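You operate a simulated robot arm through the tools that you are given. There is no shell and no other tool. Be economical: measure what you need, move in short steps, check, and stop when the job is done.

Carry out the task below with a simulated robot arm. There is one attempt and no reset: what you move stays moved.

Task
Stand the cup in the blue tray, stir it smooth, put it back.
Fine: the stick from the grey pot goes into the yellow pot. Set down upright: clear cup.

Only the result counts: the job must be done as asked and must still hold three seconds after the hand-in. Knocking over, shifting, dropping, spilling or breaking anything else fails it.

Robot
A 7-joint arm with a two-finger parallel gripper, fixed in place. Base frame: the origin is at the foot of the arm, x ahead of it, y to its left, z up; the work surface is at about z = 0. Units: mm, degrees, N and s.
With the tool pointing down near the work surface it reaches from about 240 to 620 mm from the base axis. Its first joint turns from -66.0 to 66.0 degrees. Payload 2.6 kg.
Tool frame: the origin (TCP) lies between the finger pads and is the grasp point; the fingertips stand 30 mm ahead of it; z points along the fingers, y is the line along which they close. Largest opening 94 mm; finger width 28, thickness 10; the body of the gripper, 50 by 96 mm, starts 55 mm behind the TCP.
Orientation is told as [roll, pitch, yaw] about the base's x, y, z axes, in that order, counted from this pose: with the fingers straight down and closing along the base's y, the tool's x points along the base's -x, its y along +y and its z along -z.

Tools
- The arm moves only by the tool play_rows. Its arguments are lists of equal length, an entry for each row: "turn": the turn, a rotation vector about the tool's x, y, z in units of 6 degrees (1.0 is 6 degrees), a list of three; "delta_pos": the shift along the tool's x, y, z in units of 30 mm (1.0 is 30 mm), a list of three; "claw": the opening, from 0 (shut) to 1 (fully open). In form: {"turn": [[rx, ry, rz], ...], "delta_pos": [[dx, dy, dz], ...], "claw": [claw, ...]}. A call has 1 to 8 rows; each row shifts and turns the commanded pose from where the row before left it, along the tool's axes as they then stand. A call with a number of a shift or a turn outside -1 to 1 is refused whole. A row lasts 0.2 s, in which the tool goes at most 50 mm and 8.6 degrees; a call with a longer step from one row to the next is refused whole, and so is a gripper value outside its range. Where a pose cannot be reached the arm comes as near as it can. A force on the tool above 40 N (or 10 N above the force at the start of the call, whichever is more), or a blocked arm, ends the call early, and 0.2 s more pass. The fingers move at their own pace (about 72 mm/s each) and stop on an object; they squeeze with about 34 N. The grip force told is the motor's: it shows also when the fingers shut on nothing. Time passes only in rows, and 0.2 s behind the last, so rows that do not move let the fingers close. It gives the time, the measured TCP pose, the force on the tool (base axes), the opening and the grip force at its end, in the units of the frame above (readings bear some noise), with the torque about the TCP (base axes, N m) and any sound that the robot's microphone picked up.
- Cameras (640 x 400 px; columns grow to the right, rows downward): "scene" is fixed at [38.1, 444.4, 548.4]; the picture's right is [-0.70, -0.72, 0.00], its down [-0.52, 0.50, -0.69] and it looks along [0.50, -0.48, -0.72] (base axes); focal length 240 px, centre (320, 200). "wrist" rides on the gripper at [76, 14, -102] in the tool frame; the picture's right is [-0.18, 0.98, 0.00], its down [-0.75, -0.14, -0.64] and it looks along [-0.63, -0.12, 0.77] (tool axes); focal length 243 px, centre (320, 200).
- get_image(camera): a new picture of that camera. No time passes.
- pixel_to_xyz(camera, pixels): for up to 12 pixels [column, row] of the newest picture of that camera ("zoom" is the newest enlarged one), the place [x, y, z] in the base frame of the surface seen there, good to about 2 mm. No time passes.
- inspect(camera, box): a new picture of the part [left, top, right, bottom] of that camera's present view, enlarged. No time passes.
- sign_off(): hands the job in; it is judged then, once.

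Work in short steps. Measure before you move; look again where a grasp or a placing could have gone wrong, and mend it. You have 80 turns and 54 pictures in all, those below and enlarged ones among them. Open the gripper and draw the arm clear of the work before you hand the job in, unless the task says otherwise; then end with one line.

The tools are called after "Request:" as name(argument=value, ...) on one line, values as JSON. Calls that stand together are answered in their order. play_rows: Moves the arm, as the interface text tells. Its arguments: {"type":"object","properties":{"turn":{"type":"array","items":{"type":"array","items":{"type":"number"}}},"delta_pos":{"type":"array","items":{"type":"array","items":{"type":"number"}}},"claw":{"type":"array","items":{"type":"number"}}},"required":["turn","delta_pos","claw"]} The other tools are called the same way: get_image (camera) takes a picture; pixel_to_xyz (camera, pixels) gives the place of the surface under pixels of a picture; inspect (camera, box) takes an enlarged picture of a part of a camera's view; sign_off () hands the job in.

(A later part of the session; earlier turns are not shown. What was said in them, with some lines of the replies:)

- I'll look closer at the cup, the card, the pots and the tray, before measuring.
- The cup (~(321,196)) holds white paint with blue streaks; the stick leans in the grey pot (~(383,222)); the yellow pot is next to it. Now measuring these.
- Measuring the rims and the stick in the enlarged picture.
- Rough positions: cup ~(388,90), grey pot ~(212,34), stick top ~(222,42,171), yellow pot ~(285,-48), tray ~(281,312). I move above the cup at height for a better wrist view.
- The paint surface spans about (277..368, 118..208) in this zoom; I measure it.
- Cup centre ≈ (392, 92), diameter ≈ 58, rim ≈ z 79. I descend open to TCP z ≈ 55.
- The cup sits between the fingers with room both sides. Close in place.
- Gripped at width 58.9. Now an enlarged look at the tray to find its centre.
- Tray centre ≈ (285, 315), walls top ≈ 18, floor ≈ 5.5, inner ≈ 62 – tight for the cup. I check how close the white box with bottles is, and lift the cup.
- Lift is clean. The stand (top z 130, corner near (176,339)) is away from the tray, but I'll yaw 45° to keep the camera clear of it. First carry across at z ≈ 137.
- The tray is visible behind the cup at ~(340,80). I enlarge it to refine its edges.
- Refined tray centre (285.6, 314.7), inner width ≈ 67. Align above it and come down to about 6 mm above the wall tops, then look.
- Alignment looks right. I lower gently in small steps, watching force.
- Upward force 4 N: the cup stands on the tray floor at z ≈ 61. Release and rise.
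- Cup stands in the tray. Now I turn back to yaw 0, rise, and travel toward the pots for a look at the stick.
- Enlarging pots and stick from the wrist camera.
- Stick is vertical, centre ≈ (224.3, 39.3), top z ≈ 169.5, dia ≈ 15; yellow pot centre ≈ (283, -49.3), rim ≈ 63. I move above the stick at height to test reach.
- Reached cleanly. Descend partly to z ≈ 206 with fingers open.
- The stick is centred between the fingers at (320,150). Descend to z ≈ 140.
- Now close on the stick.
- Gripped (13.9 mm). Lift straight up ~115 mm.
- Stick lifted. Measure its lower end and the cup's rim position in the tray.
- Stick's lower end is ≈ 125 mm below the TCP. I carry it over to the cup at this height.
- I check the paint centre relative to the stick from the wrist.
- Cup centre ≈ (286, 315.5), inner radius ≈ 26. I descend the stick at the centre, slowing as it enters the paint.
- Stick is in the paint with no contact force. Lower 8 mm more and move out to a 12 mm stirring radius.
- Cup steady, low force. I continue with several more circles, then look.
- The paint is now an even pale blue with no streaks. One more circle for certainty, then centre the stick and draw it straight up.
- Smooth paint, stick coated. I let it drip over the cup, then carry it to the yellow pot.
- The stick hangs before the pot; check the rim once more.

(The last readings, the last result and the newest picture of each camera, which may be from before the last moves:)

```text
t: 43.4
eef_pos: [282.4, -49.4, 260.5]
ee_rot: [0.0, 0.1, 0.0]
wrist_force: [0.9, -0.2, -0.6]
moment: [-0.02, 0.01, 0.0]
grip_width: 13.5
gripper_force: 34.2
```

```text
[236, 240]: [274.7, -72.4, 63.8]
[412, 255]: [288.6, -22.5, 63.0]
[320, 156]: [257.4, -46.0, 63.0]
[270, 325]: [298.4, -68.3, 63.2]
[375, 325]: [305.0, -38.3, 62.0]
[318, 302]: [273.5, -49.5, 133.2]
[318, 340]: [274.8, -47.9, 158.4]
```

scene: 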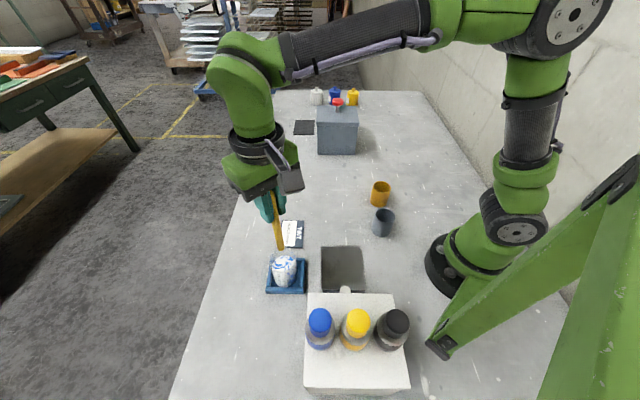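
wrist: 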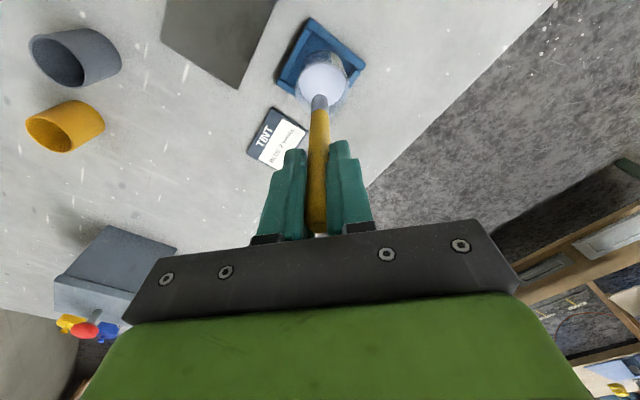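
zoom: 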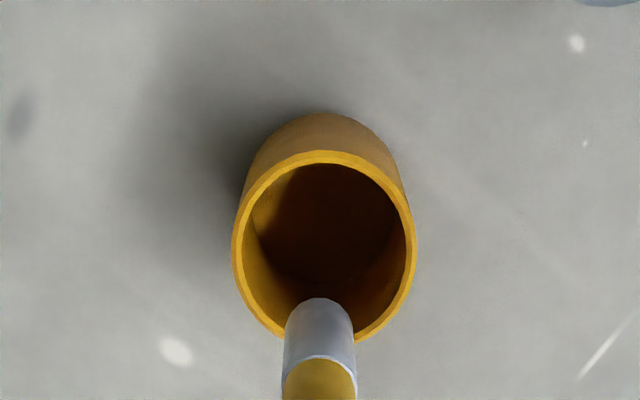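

Aligned to ~1 mm. Lower the stick into the yellow pot to just above its floor.

Request:
play_rows(turn=[[0, 0, 0], [0, 0, 0], [0, 0, 0], [0, 0, 0], [0, 0, 0], [0, 0, 0], [0, 0, 0]], delta_pos=[[0, 0.04, 0.7], [0, 0, 0.8], [0, 0, 0.7], [0, 0, 0.6], [0, 0, 0.5], [0, 0, 0.3], [0, 0, 0.2]], claw=[0.05, 0.05, 0.05, 0.05, 0.05, 0.05, 0.05])

Request:
play_rows(turn=[[0, 0, 0], [0, 0, 0]], delta_pos=[[0, 0, 0.08], [0, 0, 0.05]], claw=[0.05, 0.05])

Request:
inspect(camera="wrist", box=[240, 60, 400, 240])

```text
t: 45.0
eef_pos: [283.3, -48.2, 146.8]
ee_rot: [0.0, -0.1, 0.0]
wrist_force: [-0.1, -0.7, 0.7]
moment: [-0.03, 0.01, -0.01]
grip_width: 13.8
gripper_force: 34.3
```

```text
t: 45.6
eef_pos: [283.2, -49.5, 144.0]
ee_rot: [0.1, 0.0, 0.0]
wrist_force: [0.4, -0.1, -0.5]
moment: [0.03, -0.04, -0.01]
grip_width: 13.6
gripper_force: 33.1
```

```text
2.22 times, centred on (320, 150) of wrist
```

zoom: 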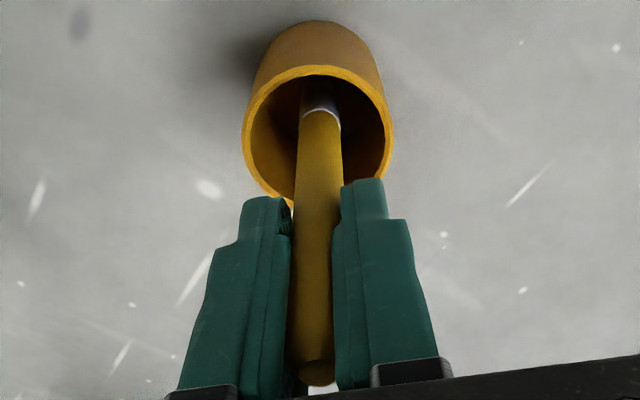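

Stick is well inside the pot, no contact yet at z 144. Continue down in small steps until force shows.

Request:
play_rows(turn=[[0, 0, 0], [0, 0, 0]], delta_pos=[[0, 0, 0.06], [0, 0, 0.06]], claw=[0.05, 0.05])

```text
t: 46.2
eef_pos: [284.2, -48.4, 140.0]
ee_rot: [0.0, 0.0, -0.1]
wrist_force: [-4.5, -1.1, 13.2]
moment: [-0.04, 0.55, -0.01]
grip_width: 13.7
gripper_force: 34.7
```

Floor contact (13 N). Ease up 1 mm and open slowly, a little first.

Request:
play_rows(turn=[[0, 0, 0], [0, 0, 0], [0, 0, 0], [0, 0, 0]], delta_pos=[[0, 0, -0.04], [0, 0, 0], [0, 0, 0], [0, 0, 0]], claw=[0.05, 0.17, 0.22, 0.25])

Request:
inspect(camera="wrist", box=[240, 60, 400, 240])

```text
t: 47.2
eef_pos: [282.6, -48.6, 140.8]
ee_rot: [0.0, 0.0, 0.0]
wrist_force: [-0.5, -0.5, 0.0]
moment: [-0.01, 0.01, 0.0]
grip_width: 23.6
gripper_force: 0.1
```

```text
2.22 times, centred on (320, 150) of wrist
```

zoom: 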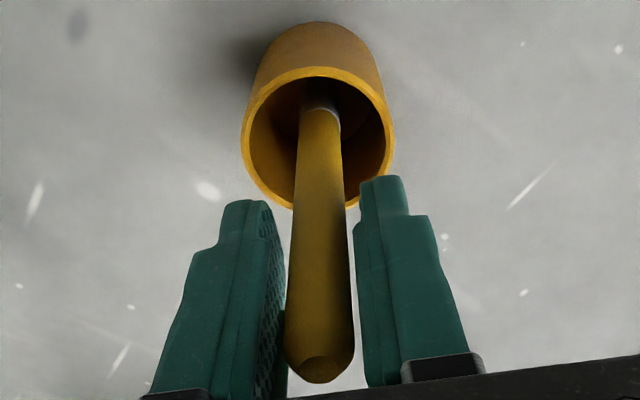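

The stick stands free, leaning slightly. Open fully and rise straight up.

Request:
play_rows(turn=[[0, 0, 0], [0, 0, 0], [0, 0, 0], [0, 0, 0], [0, 0, 0], [0, 0, 0], [0, 0, 0], [0, 0, 0]], delta_pos=[[0, 0, 0], [0, 0, 0], [0, 0, 0], [0, 0, -0.5], [0, 0, -0.9], [0, 0, -0.9], [0, 0, -0.9], [0, 0, -0.8]], claw=[0.5, 0.8, 1, 1, 1, 1, 1, 1])

Request:
inspect(camera="scene", box=[330, 150, 430, 250])

```text
t: 49.0
eef_pos: [282.8, -48.8, 260.9]
ee_rot: [0.0, 0.0, 0.0]
wrist_force: [0.8, -0.3, 0.6]
moment: [-0.05, -0.03, 0.01]
grip_width: 93.9
gripper_force: 0.0
```

```text
4.00 times, centred on (380, 200) of scene
```

zoom: 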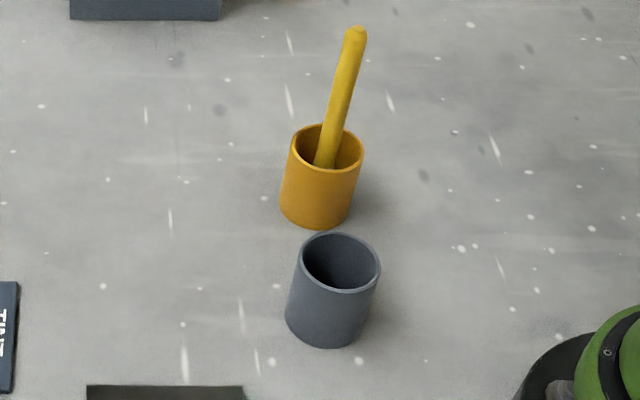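

Stick stands in the yellow pot, pots unmoved. Now back to the cup to return it to its former place (392, 92).

Request:
play_rows(turn=[[0, 0, 0], [0, 0, 0], [0, 0, 0], [0, 0, 0], [0, 0, 0], [0, 0, 0], [0, 0, 0], [0, 0, 0]], delta_pos=[[-0.09, 0.8, 0], [0, 1, 0], [0, 1, 0], [0, 1, 0], [0, 1, 0], [0, 1, 0], [0, 1, 0], [0, 1, 0]], claw=[1, 1, 1, 1, 1, 1, 1, 1])

Request:
play_rows(turn=[[0, 0, 0], [0, 0, 0], [0, 0, 0], [0, 0, 0], [0, 0, 0]], delta_pos=[[0, 1, 0], [0, 1, 0], [0, 1, 0], [0, 0.9, 0], [0, 0.4, 0]], claw=[1, 1, 1, 1, 1])

Request:
play_rows(turn=[[0, 0, -0.94], [0, 0, -0.94], [0, 0, -0.94], [0, 0, -0.94], [0, 0, -0.94], [0, 0, -0.94], [0, 0, -0.94], [0, 0, -0.92]], delta_pos=[[0, 0, 0], [0, 0, 0], [0, 0, 0], [0, 0, 0], [0, 0, 0], [0, 0, 0], [0, 0, 0], [0, 0, 0]], claw=[1, 1, 1, 1, 1, 1, 1, 1])

Request:
inspect(camera="wrist", box=[240, 30, 400, 130])

```text
t: 50.8
eef_pos: [286.1, 184.2, 261.3]
ee_rot: [0.0, 0.0, 0.0]
wrist_force: [0.2, 0.5, 0.1]
moment: [0.0, 0.0, -0.02]
grip_width: 94.2
gripper_force: 0.0
```

```text
t: 52.0
eef_pos: [285.2, 314.7, 260.9]
ee_rot: [0.0, 0.0, 0.1]
wrist_force: [-0.6, -0.5, -0.2]
moment: [0.0, -0.02, 0.0]
grip_width: 93.9
gripper_force: 0.2
```

```text
t: 53.8
eef_pos: [285.1, 313.9, 260.6]
ee_rot: [0.0, -0.1, 45.1]
wrist_force: [-0.5, 0.4, -0.3]
moment: [0.0, 0.01, 0.0]
grip_width: 93.7
gripper_force: 0.0
```

```text
4.00 times, centred on (320, 80) of wrist
```

zoom: 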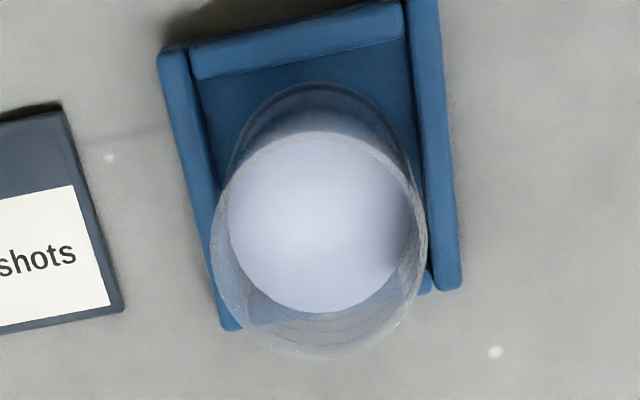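

Paint smooth, cup clear. Measure its centre before descending.

Request:
pixel_to_xyz(camera="zoom", pixels=[[232, 225], [408, 222], [320, 308], [250, 280], [385, 285], [320, 220]])

```text
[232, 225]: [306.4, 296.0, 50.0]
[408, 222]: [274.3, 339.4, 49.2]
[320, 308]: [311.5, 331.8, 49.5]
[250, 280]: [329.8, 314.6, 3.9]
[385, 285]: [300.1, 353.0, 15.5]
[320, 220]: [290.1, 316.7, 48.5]
```

Cup centre now about 2–3 mm outward of the release spot; I shift 2.3 mm outward and descend to z ≈ 61.5.

Request:
play_rows(turn=[[0, 0, 0], [0, 0, 0], [0, 0, 0], [0, 0, 0], [0, 0, 0], [0, 0, 0], [0, 0, 0], [0, 0, 0]], delta_pos=[[-0.08, 0, 0.9], [0, 0, 0.95], [0, 0, 0.95], [0, 0, 0.95], [0, 0, 0.9], [0, 0, 0.8], [0, 0, 0.7], [0, 0, 0.48]], claw=[1, 1, 1, 1, 1, 1, 1, 1])

Request:
get_image(camera="wrist")

```text
t: 55.6
eef_pos: [286.8, 316.1, 63.0]
ee_rot: [-0.1, 0.0, 45.0]
wrist_force: [0.7, 0.4, 0.0]
moment: [-0.05, 0.01, -0.01]
grip_width: 94.2
gripper_force: 0.2
```

```text
16 pictures are left
```

wrist: 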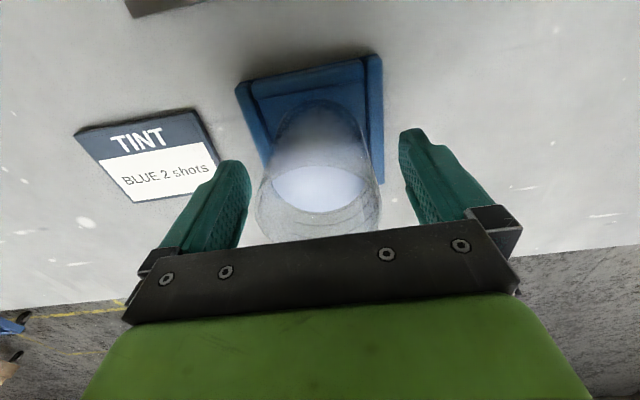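

The view matches the first grasp. Close and lift gently.

Request:
play_rows(turn=[[0, 0, 0], [0, 0, 0], [0, 0, 0], [0, 0, 0]], delta_pos=[[0, 0, 0], [0, 0, 0], [0, 0, 0], [0, 0, 0]], claw=[0.7, 0.5, 0.5, 0.5])

Request:
play_rows(turn=[[0, 0, 0], [0, 0, 0], [0, 0, 0], [0, 0, 0], [0, 0, 0], [0, 0, 0]], delta_pos=[[0, 0, -0.2], [0, 0, -0.4], [0, 0, -0.5], [0, 0, -0.6], [0, 0, -0.5], [0, 0, -0.3]], claw=[0.5, 0.5, 0.5, 0.5, 0.5, 0.5])

Request:
get_image(camera="scene")

```text
t: 56.6
eef_pos: [286.5, 316.7, 62.3]
ee_rot: [0.0, 0.0, 45.0]
wrist_force: [0.0, 0.7, 0.6]
moment: [0.01, 0.01, -0.04]
grip_width: 58.6
gripper_force: 34.0
```

```text
t: 58.0
eef_pos: [286.8, 316.5, 138.7]
ee_rot: [0.0, 0.0, 45.0]
wrist_force: [0.1, -0.5, -1.9]
moment: [-0.02, -0.01, 0.03]
grip_width: 58.7
gripper_force: 33.9
```

```text
15 pictures are left
```

scene: 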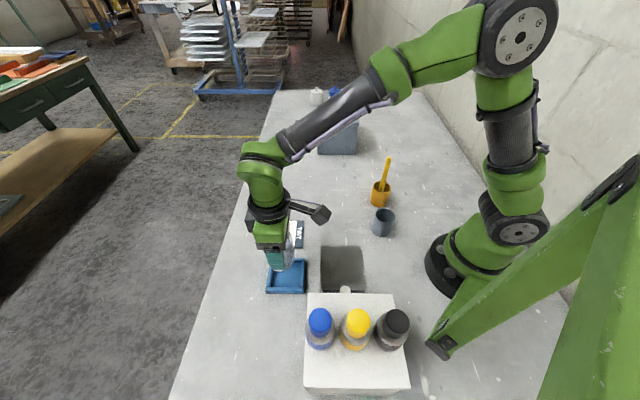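

Lifted, tray stayed. Turn back to yaw 0 and carry to the original spot.

Request:
play_rows(turn=[[0, 0, 0.94], [0, 0, 0.94], [0, 0, 0.94], [0, 0, 0.94], [0, 0, 0.94], [0, 0, 0.94], [0, 0, 0.94], [0, 0, 0.92]], delta_pos=[[0, 0, 0], [0, 0, 0], [0, 0, 0], [0, 0, 0], [0, 0, 0], [0, 0, 0], [0, 0, 0], [0, 0, 0]], claw=[0.5, 0.5, 0.5, 0.5, 0.5, 0.5, 0.5, 0.5])

Request:
play_rows(turn=[[0, 0, 0], [0, 0, 0], [0, 0, 0], [0, 0, 0], [0, 0, 0], [0, 0, 0], [0, 0, 0], [0, 0, 0]], delta_pos=[[-0.2, -0.5, 0], [-0.45, -0.95, 0], [-0.5, -1.0, 0], [-0.55, -1.0, 0], [-0.55, -1.0, 0], [-0.55, -1.0, 0], [-0.45, -0.95, 0], [-0.25, -0.6, 0]], claw=[0.5, 0.5, 0.5, 0.5, 0.5, 0.5, 0.5, 0.5])

```text
t: 59.8
eef_pos: [287.3, 316.4, 137.3]
ee_rot: [0.0, 0.0, -0.1]
wrist_force: [-0.5, -0.1, -0.9]
moment: [-0.01, 0.01, -0.05]
grip_width: 58.8
gripper_force: 33.8
```

```text
t: 61.6
eef_pos: [392.3, 105.6, 139.3]
ee_rot: [0.0, -0.1, 0.0]
wrist_force: [-0.2, 0.1, -3.1]
moment: [0.01, -0.01, 0.01]
grip_width: 58.6
gripper_force: 34.3
```

Shift 13 mm in y, then lower to about 3 mm above the table.

Request:
play_rows(turn=[[0, 0, 0], [0, 0, 0], [0, 0, 0], [0, 0, 0], [0, 0, 0], [0, 0, 0], [0, 0, 0]], delta_pos=[[0, -0.3, 0], [0, -0.14, 0], [0, 0, 0.5], [0, 0, 0.7], [0, 0, 0.7], [0, 0, 0.5], [0, 0, 0.22]], claw=[0.5, 0.5, 0.5, 0.5, 0.5, 0.5, 0.5])

Request:
play_rows(turn=[[0, 0, 0], [0, 0, 0]], delta_pos=[[0, 0, 0.05], [0, 0, 0]], claw=[0.5, 0.5])

```text
t: 63.2
eef_pos: [392.9, 93.1, 58.4]
ee_rot: [0.0, 0.1, 0.0]
wrist_force: [-0.3, 0.0, -1.5]
moment: [0.0, 0.0, -0.01]
grip_width: 58.8
gripper_force: 34.2
```

```text
t: 63.8
eef_pos: [391.2, 93.6, 58.0]
ee_rot: [0.0, -0.1, 0.0]
wrist_force: [-4.0, -0.6, 12.4]
moment: [-0.06, 0.24, -0.02]
grip_width: 58.9
gripper_force: 34.2
```

Contact on the table (12 N). Ease up half a millimetre, open slowly and rise.

Request:
play_rows(turn=[[0, 0, 0], [0, 0, 0], [0, 0, 0], [0, 0, 0], [0, 0, 0], [0, 0, 0], [0, 0, 0], [0, 0, 0]], delta_pos=[[0, 0, -0.025], [0, 0, 0], [0, 0, 0], [0, 0, 0], [0, 0, -0.3], [0, 0, -0.8], [0, 0, -1], [0, 0, -1]], claw=[0.5, 0.7, 0.9, 1, 1, 1, 1, 1])

Request:
play_rows(turn=[[0, 0, 0], [0, 0, 0], [0, 0, 0], [0, 0, 0], [0, 0, 0], [0, 0, 0]], delta_pos=[[0, 0, -1], [0, 0, -1], [0, 0, -1], [0, 0, -1], [0, 0, -0.8], [0, 0, -0.3]], claw=[1, 1, 1, 1, 1, 1])

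Request:
inspect(camera="wrist", box=[160, 0, 480, 200])

Request:
get_image(camera="scene")

```text
t: 65.6
eef_pos: [393.1, 92.4, 150.9]
ee_rot: [0.0, 0.0, -0.1]
wrist_force: [0.3, -0.7, -0.1]
moment: [0.0, 0.01, 0.0]
grip_width: 94.0
gripper_force: 0.0
```

```text
t: 67.0
eef_pos: [393.1, 93.5, 304.7]
ee_rot: [0.0, 0.0, 0.0]
wrist_force: [-0.4, 0.3, -0.1]
moment: [0.0, -0.01, 0.05]
grip_width: 94.1
gripper_force: 0.1
```

```text
2.00 times, centred on (320, 100) of wrist
```

zoom: 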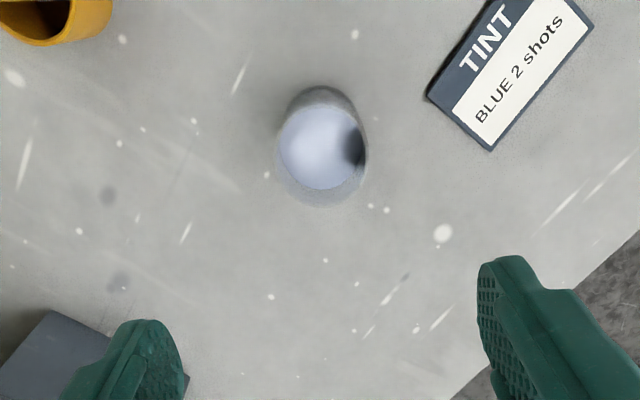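

```text
13 pictures are left
```

scene: 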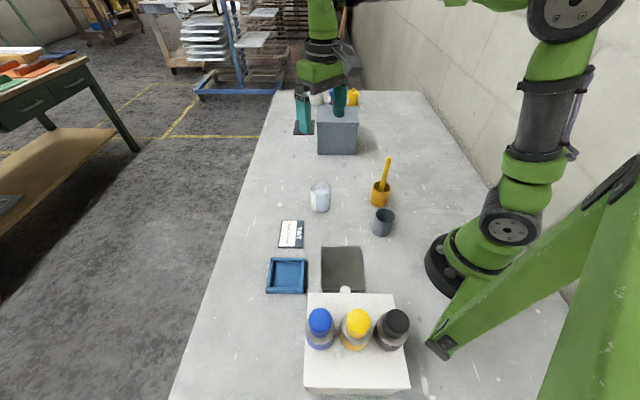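

The cup stands upright at its old place (~(320,197) in the scene, as at the start) with smooth paint. The stick is in the yellow pot, everything else looks unmoved, and the arm is clear, so I hand in.

Request:
sign_off()

```text
The job is handed in.
```

I stirred the cup smooth in the blue tray and set it back upright at its original spot, reading "put it back" as the cup. The stick from the grey pot is now in the yellow pot.
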